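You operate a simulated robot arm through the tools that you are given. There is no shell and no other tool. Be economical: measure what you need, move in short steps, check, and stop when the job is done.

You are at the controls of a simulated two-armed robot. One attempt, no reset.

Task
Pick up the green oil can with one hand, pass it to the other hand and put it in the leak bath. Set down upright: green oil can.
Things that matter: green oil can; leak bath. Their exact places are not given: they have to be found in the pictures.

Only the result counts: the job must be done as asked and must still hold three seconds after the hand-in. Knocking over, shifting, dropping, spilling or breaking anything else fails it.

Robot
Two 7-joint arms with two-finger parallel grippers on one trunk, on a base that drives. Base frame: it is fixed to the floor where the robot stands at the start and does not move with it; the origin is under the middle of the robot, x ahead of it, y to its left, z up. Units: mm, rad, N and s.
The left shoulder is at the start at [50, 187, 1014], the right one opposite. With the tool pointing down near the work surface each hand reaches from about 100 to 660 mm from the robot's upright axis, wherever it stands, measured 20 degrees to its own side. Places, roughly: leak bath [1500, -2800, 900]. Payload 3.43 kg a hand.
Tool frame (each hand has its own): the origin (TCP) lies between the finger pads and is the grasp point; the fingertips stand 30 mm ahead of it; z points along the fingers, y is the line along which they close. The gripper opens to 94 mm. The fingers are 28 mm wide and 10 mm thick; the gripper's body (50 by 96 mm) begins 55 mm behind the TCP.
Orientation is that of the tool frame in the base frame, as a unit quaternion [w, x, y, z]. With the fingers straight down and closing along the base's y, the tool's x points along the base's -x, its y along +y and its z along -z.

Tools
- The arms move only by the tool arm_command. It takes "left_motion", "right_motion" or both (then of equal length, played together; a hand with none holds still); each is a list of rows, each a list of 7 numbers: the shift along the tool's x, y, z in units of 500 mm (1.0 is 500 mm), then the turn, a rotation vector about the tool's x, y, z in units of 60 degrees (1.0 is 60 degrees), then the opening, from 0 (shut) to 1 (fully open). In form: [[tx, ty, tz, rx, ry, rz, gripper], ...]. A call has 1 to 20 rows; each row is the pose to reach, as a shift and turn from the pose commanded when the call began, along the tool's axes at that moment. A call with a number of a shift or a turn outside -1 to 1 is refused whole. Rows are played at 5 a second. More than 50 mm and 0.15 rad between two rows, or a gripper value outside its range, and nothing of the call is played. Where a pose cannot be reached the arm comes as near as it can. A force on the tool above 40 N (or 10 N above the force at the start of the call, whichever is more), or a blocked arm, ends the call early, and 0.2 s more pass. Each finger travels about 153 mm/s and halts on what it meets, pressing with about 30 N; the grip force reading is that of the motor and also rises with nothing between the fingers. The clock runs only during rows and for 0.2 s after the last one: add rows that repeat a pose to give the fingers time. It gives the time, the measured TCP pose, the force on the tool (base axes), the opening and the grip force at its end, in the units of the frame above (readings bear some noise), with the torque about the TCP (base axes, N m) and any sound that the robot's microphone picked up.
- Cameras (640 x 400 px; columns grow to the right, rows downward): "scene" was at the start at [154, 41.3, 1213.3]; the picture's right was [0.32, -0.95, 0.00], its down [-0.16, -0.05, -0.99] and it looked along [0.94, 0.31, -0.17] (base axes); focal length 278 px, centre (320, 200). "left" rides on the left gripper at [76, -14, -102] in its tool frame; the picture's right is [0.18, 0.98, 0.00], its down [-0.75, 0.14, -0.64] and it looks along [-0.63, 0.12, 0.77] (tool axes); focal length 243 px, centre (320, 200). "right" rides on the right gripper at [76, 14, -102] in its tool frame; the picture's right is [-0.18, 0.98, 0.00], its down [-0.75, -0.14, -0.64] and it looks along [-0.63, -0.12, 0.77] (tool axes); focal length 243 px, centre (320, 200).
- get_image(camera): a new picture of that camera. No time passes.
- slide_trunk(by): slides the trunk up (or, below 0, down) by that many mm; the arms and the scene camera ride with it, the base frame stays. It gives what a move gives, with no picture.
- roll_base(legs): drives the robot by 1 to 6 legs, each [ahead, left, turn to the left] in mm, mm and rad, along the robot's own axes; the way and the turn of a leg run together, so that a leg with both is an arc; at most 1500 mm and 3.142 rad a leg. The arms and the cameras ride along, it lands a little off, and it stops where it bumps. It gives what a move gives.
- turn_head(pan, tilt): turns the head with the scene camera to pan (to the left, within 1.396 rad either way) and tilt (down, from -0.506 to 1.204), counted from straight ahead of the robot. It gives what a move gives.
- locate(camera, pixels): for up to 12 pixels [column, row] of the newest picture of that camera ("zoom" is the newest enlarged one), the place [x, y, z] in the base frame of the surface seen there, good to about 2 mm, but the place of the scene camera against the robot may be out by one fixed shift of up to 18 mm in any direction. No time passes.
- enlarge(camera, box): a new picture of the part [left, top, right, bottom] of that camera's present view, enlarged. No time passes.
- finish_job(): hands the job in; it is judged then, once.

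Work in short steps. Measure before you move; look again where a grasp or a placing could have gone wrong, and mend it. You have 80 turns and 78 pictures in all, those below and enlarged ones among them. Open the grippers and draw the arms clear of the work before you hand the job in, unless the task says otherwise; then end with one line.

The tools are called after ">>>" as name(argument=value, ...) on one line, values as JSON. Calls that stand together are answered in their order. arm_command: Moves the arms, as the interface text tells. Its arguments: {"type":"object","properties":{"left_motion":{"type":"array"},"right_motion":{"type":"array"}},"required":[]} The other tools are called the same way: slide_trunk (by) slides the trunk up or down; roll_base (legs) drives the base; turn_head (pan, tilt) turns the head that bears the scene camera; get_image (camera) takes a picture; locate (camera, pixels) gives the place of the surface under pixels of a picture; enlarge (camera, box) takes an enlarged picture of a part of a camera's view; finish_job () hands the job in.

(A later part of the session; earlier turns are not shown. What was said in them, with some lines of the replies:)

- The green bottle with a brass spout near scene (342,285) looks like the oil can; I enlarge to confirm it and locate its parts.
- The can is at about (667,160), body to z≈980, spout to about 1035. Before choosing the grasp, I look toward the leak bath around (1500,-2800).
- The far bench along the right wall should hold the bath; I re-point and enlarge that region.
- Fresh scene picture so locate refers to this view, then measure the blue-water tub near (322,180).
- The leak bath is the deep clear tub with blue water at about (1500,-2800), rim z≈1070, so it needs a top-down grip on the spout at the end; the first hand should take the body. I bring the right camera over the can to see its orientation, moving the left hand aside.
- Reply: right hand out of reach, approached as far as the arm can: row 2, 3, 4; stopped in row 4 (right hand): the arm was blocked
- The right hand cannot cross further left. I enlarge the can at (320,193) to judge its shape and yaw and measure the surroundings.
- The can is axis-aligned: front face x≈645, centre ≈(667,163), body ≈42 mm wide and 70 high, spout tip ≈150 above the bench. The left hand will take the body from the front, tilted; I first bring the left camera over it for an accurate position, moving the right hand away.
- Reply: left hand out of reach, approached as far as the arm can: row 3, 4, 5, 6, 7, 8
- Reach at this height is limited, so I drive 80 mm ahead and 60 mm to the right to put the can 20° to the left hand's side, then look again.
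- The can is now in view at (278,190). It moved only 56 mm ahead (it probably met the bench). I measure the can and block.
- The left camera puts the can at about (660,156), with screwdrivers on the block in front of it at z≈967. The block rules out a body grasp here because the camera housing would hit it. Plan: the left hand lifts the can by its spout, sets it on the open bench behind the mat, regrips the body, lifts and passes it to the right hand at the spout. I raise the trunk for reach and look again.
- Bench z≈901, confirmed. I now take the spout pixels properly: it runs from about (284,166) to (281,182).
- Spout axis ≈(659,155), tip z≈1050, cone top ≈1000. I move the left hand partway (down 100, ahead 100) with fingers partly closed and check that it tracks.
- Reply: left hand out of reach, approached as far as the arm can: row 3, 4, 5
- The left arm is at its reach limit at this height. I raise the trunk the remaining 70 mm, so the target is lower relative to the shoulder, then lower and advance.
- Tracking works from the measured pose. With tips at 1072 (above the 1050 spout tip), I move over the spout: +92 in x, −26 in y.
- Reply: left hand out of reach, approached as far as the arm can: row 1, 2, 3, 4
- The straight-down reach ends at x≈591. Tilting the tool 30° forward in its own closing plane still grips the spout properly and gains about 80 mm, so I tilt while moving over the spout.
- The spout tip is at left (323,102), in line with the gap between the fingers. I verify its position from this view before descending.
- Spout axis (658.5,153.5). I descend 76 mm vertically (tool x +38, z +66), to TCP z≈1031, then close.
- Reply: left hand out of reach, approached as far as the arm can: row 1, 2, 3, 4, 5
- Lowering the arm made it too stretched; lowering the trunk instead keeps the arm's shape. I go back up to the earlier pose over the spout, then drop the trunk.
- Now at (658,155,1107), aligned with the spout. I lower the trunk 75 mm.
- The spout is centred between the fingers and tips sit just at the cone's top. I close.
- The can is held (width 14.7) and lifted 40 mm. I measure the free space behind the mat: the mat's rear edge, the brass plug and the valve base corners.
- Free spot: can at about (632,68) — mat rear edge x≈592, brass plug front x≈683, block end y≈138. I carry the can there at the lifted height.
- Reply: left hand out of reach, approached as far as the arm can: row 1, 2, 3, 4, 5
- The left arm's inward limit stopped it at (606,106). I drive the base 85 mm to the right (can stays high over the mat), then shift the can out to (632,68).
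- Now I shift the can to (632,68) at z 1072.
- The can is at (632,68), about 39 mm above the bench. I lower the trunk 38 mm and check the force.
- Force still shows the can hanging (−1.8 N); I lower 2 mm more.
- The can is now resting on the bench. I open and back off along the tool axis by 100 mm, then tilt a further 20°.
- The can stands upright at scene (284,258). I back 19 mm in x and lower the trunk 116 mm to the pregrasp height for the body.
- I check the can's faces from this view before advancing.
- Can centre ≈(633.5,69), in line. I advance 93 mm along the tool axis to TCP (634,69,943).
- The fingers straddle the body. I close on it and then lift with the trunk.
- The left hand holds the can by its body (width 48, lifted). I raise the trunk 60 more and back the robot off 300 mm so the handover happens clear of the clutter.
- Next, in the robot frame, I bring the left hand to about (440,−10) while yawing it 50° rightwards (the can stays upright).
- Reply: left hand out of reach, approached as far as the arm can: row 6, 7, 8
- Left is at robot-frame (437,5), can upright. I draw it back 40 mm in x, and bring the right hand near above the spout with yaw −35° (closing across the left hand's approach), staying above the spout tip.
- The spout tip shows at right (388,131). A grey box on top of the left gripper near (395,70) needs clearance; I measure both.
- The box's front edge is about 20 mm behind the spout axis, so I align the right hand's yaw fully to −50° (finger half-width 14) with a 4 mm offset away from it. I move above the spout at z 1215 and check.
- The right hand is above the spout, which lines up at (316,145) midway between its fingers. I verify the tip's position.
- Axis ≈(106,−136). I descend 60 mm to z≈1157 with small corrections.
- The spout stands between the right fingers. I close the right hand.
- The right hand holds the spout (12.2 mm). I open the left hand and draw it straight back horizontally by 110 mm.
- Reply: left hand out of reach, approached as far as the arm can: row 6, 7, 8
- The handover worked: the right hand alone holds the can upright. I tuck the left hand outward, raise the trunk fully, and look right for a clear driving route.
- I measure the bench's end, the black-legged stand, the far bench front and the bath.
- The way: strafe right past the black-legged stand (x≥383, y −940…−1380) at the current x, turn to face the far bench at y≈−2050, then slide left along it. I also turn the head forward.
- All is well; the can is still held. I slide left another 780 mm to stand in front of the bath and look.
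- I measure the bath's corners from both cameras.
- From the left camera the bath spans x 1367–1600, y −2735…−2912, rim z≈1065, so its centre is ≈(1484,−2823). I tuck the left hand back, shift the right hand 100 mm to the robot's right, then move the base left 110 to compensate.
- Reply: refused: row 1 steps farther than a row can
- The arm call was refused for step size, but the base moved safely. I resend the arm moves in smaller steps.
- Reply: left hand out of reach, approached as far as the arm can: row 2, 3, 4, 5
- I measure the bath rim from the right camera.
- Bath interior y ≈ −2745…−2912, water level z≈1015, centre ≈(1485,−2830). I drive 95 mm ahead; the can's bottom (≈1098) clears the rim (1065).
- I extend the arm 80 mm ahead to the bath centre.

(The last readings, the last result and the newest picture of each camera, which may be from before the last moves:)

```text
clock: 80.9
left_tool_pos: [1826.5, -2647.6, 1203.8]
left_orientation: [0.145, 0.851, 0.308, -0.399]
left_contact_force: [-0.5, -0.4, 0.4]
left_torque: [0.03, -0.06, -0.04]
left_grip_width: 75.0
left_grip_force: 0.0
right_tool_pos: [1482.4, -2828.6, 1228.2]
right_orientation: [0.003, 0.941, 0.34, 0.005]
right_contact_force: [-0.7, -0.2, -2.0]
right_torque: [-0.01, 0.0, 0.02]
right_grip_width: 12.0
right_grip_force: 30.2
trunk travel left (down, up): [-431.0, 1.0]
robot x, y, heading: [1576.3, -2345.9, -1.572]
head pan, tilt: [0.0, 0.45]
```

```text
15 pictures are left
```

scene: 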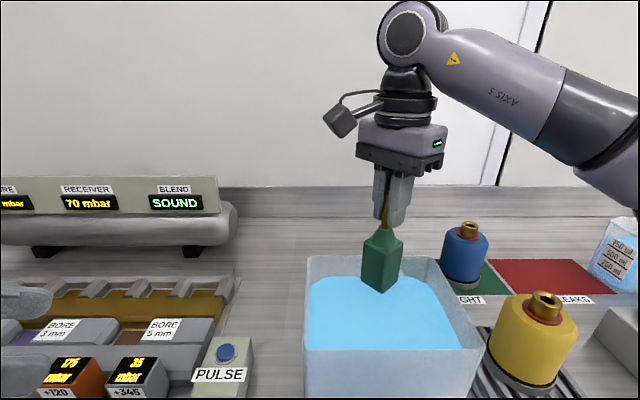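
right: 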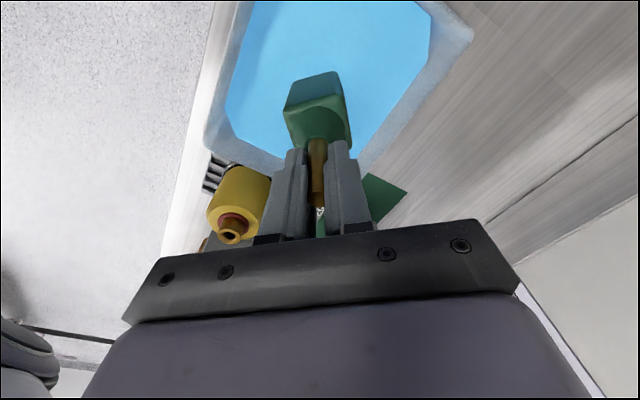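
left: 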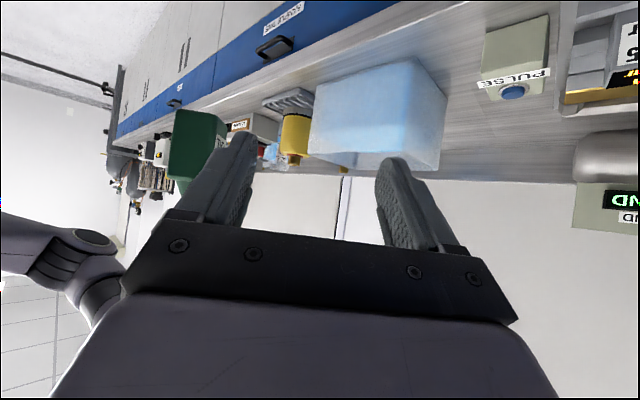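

The can hangs over the bath's middle. I raise the left hand 100 mm so it stays clear when the trunk goes down, then lower the trunk 110 mm.

>>> arm_command(left_motion=[[-0.05, 0, -0.042, 0, 0, 0, 0.8], [-0.1, 0, -0.084, 0, 0, 0, 0.8], [-0.154, 0, -0.127, 0, 0, 0, 0.8], [-0.154, 0, -0.127, 0, 0, 0, 0.8]])

>>> slide_trunk(by=-110)

>>> get_image(camera="scene")

```text
clock: 81.9
left_tool_pos: [1827.4, -2648.8, 1303.6]
left_orientation: [0.145, 0.851, 0.309, -0.399]
left_contact_force: [0.7, -0.5, -0.8]
left_torque: [0.01, -0.01, 0.02]
left_grip_width: 75.1
left_grip_force: 0.1
right_tool_pos: [1482.5, -2828.2, 1229.0]
right_orientation: [0.002, 0.94, 0.34, 0.003]
right_contact_force: [0.5, -0.8, -1.9]
right_torque: [0.01, 0.03, 0.03]
right_grip_width: 12.3
right_grip_force: 29.8
trunk travel left (down, up): [-431.0, 1.0]
robot x, y, heading: [1580.3, -2349.3, -1.573]
head pan, tilt: [0.0, 0.45]
```

```text
clock: 83.3
left_tool_pos: [1826.8, -2649.2, 1194.2]
left_orientation: [0.145, 0.852, 0.309, -0.398]
left_contact_force: [-0.7, -0.5, 0.0]
left_torque: [-0.01, 0.0, 0.02]
left_grip_width: 75.0
left_grip_force: 0.0
right_tool_pos: [1481.9, -2828.9, 1117.4]
right_orientation: [0.002, 0.94, 0.34, 0.006]
right_contact_force: [-0.2, 0.3, -1.6]
right_torque: [0.0, 0.01, -0.03]
right_grip_width: 12.3
right_grip_force: 30.2
trunk travel left (down, up): [-321.0, 111.0]
robot x, y, heading: [1575.8, -2347.3, -1.574]
head pan, tilt: [0.0, 0.45]
```

```text
14 pictures are left
```

scene: 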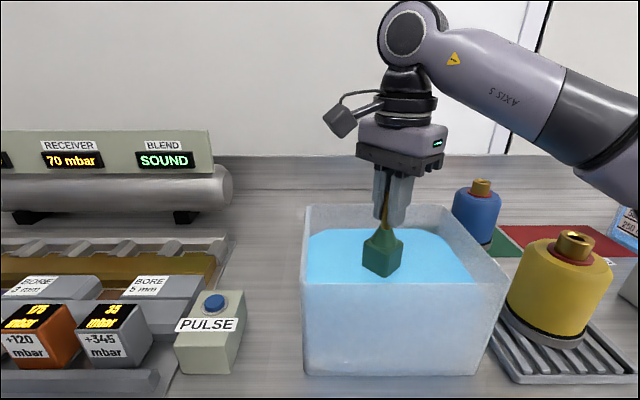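

No contact yet. I lower 65 mm more (expected floor contact near TCP z≈1036–1042).

>>> slide_trunk(by=-65)

>>> get_image(camera="scene")

```text
clock: 84.3
left_tool_pos: [1827.3, -2649.0, 1129.4]
left_orientation: [0.145, 0.852, 0.309, -0.398]
left_contact_force: [0.2, -0.3, 0.2]
left_torque: [0.03, -0.02, 0.02]
left_grip_width: 75.2
left_grip_force: 0.1
right_tool_pos: [1482.4, -2829.3, 1053.8]
right_orientation: [0.002, 0.94, 0.34, 0.005]
right_contact_force: [0.3, 0.2, -1.4]
right_torque: [-0.02, 0.01, 0.0]
right_grip_width: 12.3
right_grip_force: 30.2
trunk travel left (down, up): [-256.0, 176.0]
robot x, y, heading: [1582.5, -2347.3, -1.573]
head pan, tilt: [0.0, 0.45]
```

```text
13 pictures are left
```

scene: 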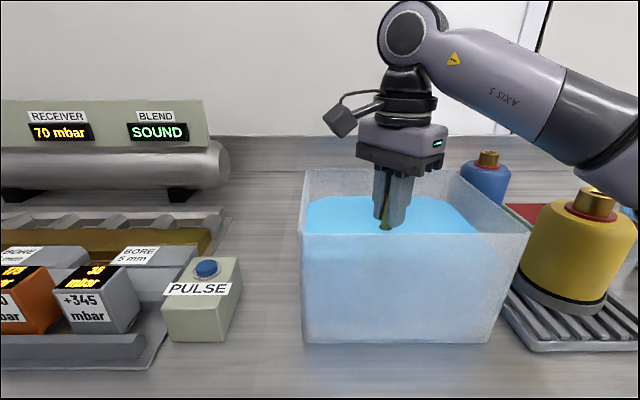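

Submerged, still hanging (−1.4 N). I lower in small steps until the load changes.

>>> slide_trunk(by=-9)

>>> slide_trunk(by=-3)

>>> slide_trunk(by=-2)

```text
clock: 84.9
left_tool_pos: [1826.1, -2649.6, 1120.1]
left_orientation: [0.145, 0.851, 0.308, -0.399]
left_contact_force: [0.1, 1.0, 0.3]
left_torque: [-0.04, 0.02, 0.0]
left_grip_width: 75.2
left_grip_force: 0.0
right_tool_pos: [1483.6, -2829.0, 1044.9]
right_orientation: [0.003, 0.94, 0.34, 0.006]
right_contact_force: [-0.1, -0.7, -1.7]
right_torque: [-0.02, 0.03, 0.01]
right_grip_width: 12.4
right_grip_force: 29.8
trunk travel left (down, up): [-247.0, 185.0]
robot x, y, heading: [1580.7, -2348.5, -1.574]
head pan, tilt: [0.0, 0.45]
```

```text
clock: 85.4
left_tool_pos: [1825.4, -2649.8, 1117.1]
left_orientation: [0.146, 0.851, 0.309, -0.399]
left_contact_force: [-0.8, -0.9, 0.4]
left_torque: [0.01, 0.01, 0.01]
left_grip_width: 75.1
left_grip_force: 0.2
right_tool_pos: [1483.0, -2828.7, 1041.0]
right_orientation: [0.003, 0.94, 0.34, 0.005]
right_contact_force: [0.1, 0.1, -2.1]
right_torque: [0.01, 0.04, 0.01]
right_grip_width: 12.4
right_grip_force: 29.9
trunk travel left (down, up): [-244.0, 188.0]
robot x, y, heading: [1577.4, -2348.0, -1.575]
head pan, tilt: [0.0, 0.45]
```

```text
clock: 86.0
left_tool_pos: [1826.6, -2649.0, 1115.6]
left_orientation: [0.146, 0.851, 0.309, -0.399]
left_contact_force: [0.2, -0.9, -0.4]
left_torque: [-0.02, 0.03, -0.02]
left_grip_width: 75.1
left_grip_force: 0.1
right_tool_pos: [1482.1, -2828.5, 1039.9]
right_orientation: [0.005, 0.941, 0.339, 0.006]
right_contact_force: [-0.7, -3.2, 12.1]
right_torque: [-0.18, 0.17, 0.0]
right_grip_width: 12.5
right_grip_force: 30.5
trunk travel left (down, up): [-242.0, 190.0]
robot x, y, heading: [1575.8, -2351.2, -1.576]
head pan, tilt: [0.0, 0.45]
```

Contact with the bath floor (12 N) at TCP z≈1040. I ease up 0.8 mm and open the right fingers.

>>> slide_trunk(by=0.8)

>>> arm_command(right_motion=[[0, 0, 0, 0, 0, 0, 0.1], [0, 0, 0, 0, 0, 0, 0.25], [0, 0, 0, 0, 0, 0, 0.4], [0, 0, 0, 0, 0, 0, 0.4], [0, 0, 0, 0, 0, 0, 0.4]])

>>> get_image(camera="right")

```text
clock: 86.5
left_tool_pos: [1826.8, -2648.0, 1116.1]
left_orientation: [0.146, 0.851, 0.309, -0.4]
left_contact_force: [-0.3, 0.0, 0.0]
left_torque: [0.03, 0.01, 0.0]
left_grip_width: 75.2
left_grip_force: 0.1
right_tool_pos: [1482.9, -2828.4, 1041.5]
right_orientation: [0.003, 0.941, 0.338, 0.005]
right_contact_force: [-0.4, -3.6, 14.9]
right_torque: [-0.25, 0.15, -0.01]
right_grip_width: 12.4
right_grip_force: 29.8
trunk travel left (down, up): [-243.0, 189.0]
robot x, y, heading: [1578.4, -2346.7, -1.574]
head pan, tilt: [0.0, 0.45]
```

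```text
clock: 87.7
left_tool_pos: [1825.9, -2649.4, 1115.3]
left_orientation: [0.145, 0.852, 0.308, -0.398]
left_contact_force: [-0.5, -0.6, 0.2]
left_torque: [-0.05, -0.01, -0.05]
left_grip_width: 75.1
left_grip_force: 0.1
right_tool_pos: [1482.9, -2828.5, 1039.4]
right_orientation: [0.002, 0.94, 0.34, 0.006]
right_contact_force: [-0.7, -0.3, -0.6]
right_torque: [0.01, 0.0, 0.02]
right_grip_width: 37.9
right_grip_force: 0.0
trunk travel left (down, up): [-243.0, 189.0]
robot x, y, heading: [1581.8, -2346.4, -1.575]
head pan, tilt: [0.0, 0.45]
```

```text
12 pictures are left
```

right: 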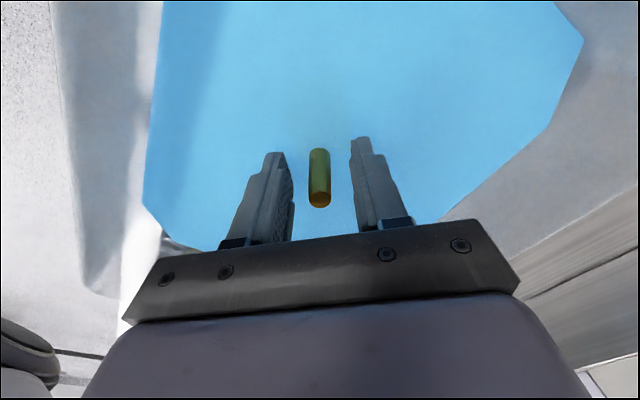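

The spout stands free between the open fingers. I raise the trunk straight up to draw the hand out of the bath.

>>> slide_trunk(by=170)

>>> get_image(camera="right")

>>> get_image(camera="scene")

>>> locate(camera="right", pixels=[[318, 130], [318, 120], [318, 110], [318, 90]])

```text
clock: 89.6
left_tool_pos: [1827.2, -2647.7, 1284.8]
left_orientation: [0.145, 0.852, 0.309, -0.398]
left_contact_force: [-0.1, 0.6, -0.9]
left_torque: [-0.02, -0.04, -0.01]
left_grip_width: 75.4
left_grip_force: 0.0
right_tool_pos: [1482.5, -2828.0, 1210.3]
right_orientation: [0.002, 0.941, 0.339, 0.006]
right_contact_force: [-0.2, -1.1, -0.3]
right_torque: [-0.01, 0.01, 0.01]
right_grip_width: 37.7
right_grip_force: 0.2
trunk travel left (down, up): [-413.0, 19.0]
robot x, y, heading: [1578.2, -2348.3, -1.577]
head pan, tilt: [0.0, 0.45]
```

```text
11 pictures are left
```

right: 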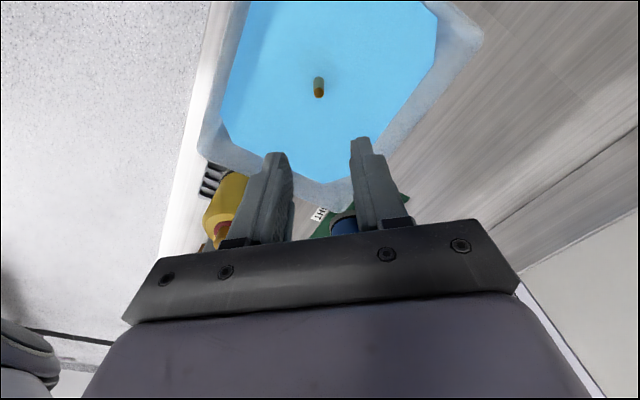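

```text
10 pictures are left
```

scene: 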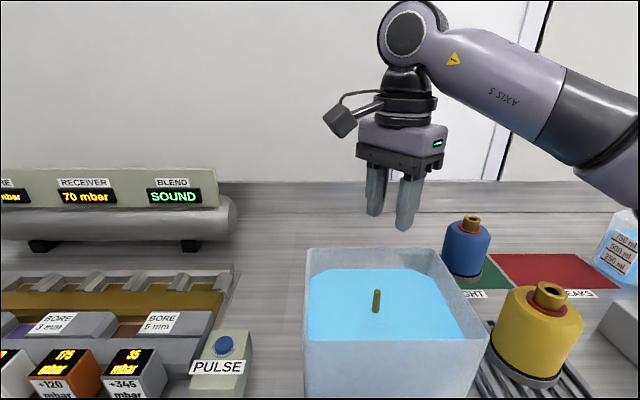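

```text
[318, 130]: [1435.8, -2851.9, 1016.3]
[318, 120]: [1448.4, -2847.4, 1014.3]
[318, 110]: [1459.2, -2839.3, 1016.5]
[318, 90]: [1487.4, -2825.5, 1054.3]
```

The can stands upright in the bath, spout tip at z≈1055 at (1487,−2826). I open the hand fully and back the robot off so both arms are clear.

>>> roll_base(legs=[[-300, 0, 0]])

>>> arm_command(right_motion=[[0, 0, 0, 0, 0, 0, 1], [0, 0, 0, 0, 0, 0, 1]], left_motion=[[0, 0, 0, 0, 0, 0, 1], [0, 0, 0, 0, 0, 0, 1]])

>>> get_image(camera="scene")

```text
clock: 91.6
left_tool_pos: [1827.0, -2350.5, 1284.7]
left_orientation: [0.144, 0.852, 0.307, -0.399]
left_contact_force: [-0.3, 0.4, 0.4]
left_torque: [-0.01, 0.01, -0.02]
left_grip_width: 75.2
left_grip_force: 0.1
right_tool_pos: [1483.2, -2527.7, 1208.5]
right_orientation: [0.003, 0.941, 0.338, 0.005]
right_contact_force: [-0.4, 0.0, 0.0]
right_torque: [-0.02, -0.03, 0.01]
right_grip_width: 37.7
right_grip_force: 0.0
trunk travel left (down, up): [-413.0, 19.0]
robot x, y, heading: [1581.9, -2047.1, -1.574]
head pan, tilt: [0.0, 0.45]
```

```text
clock: 92.2
left_tool_pos: [1827.2, -2350.3, 1285.9]
left_orientation: [0.143, 0.853, 0.306, -0.399]
left_contact_force: [-0.5, 1.4, -0.2]
left_torque: [-0.03, -0.01, 0.0]
left_grip_width: 93.9
left_grip_force: 0.0
right_tool_pos: [1482.4, -2528.3, 1209.2]
right_orientation: [0.002, 0.941, 0.338, 0.006]
right_contact_force: [-0.2, -0.3, -0.7]
right_torque: [0.0, -0.02, 0.04]
right_grip_width: 94.1
right_grip_force: 0.0
trunk travel left (down, up): [-413.0, 19.0]
robot x, y, heading: [1583.1, -2047.4, -1.579]
head pan, tilt: [0.0, 0.45]
```

```text
9 pictures are left
```

scene: 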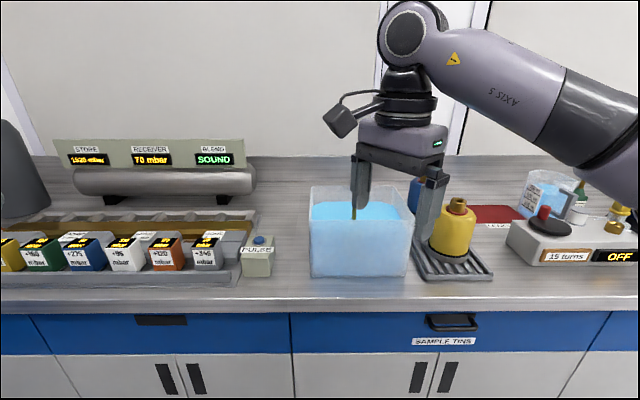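

The spout stands upright in the bath at (353,213), nothing else has moved, and both hands are open and clear; I hand the job in.

>>> finish_job()

```text
The job is handed in.
```

The green oil can stands upright in the leak bath; the left hand picked it up and passed it to the right, which set it down. On the way I set the can down once on the first bench to change the left hand's grip from spout to body.
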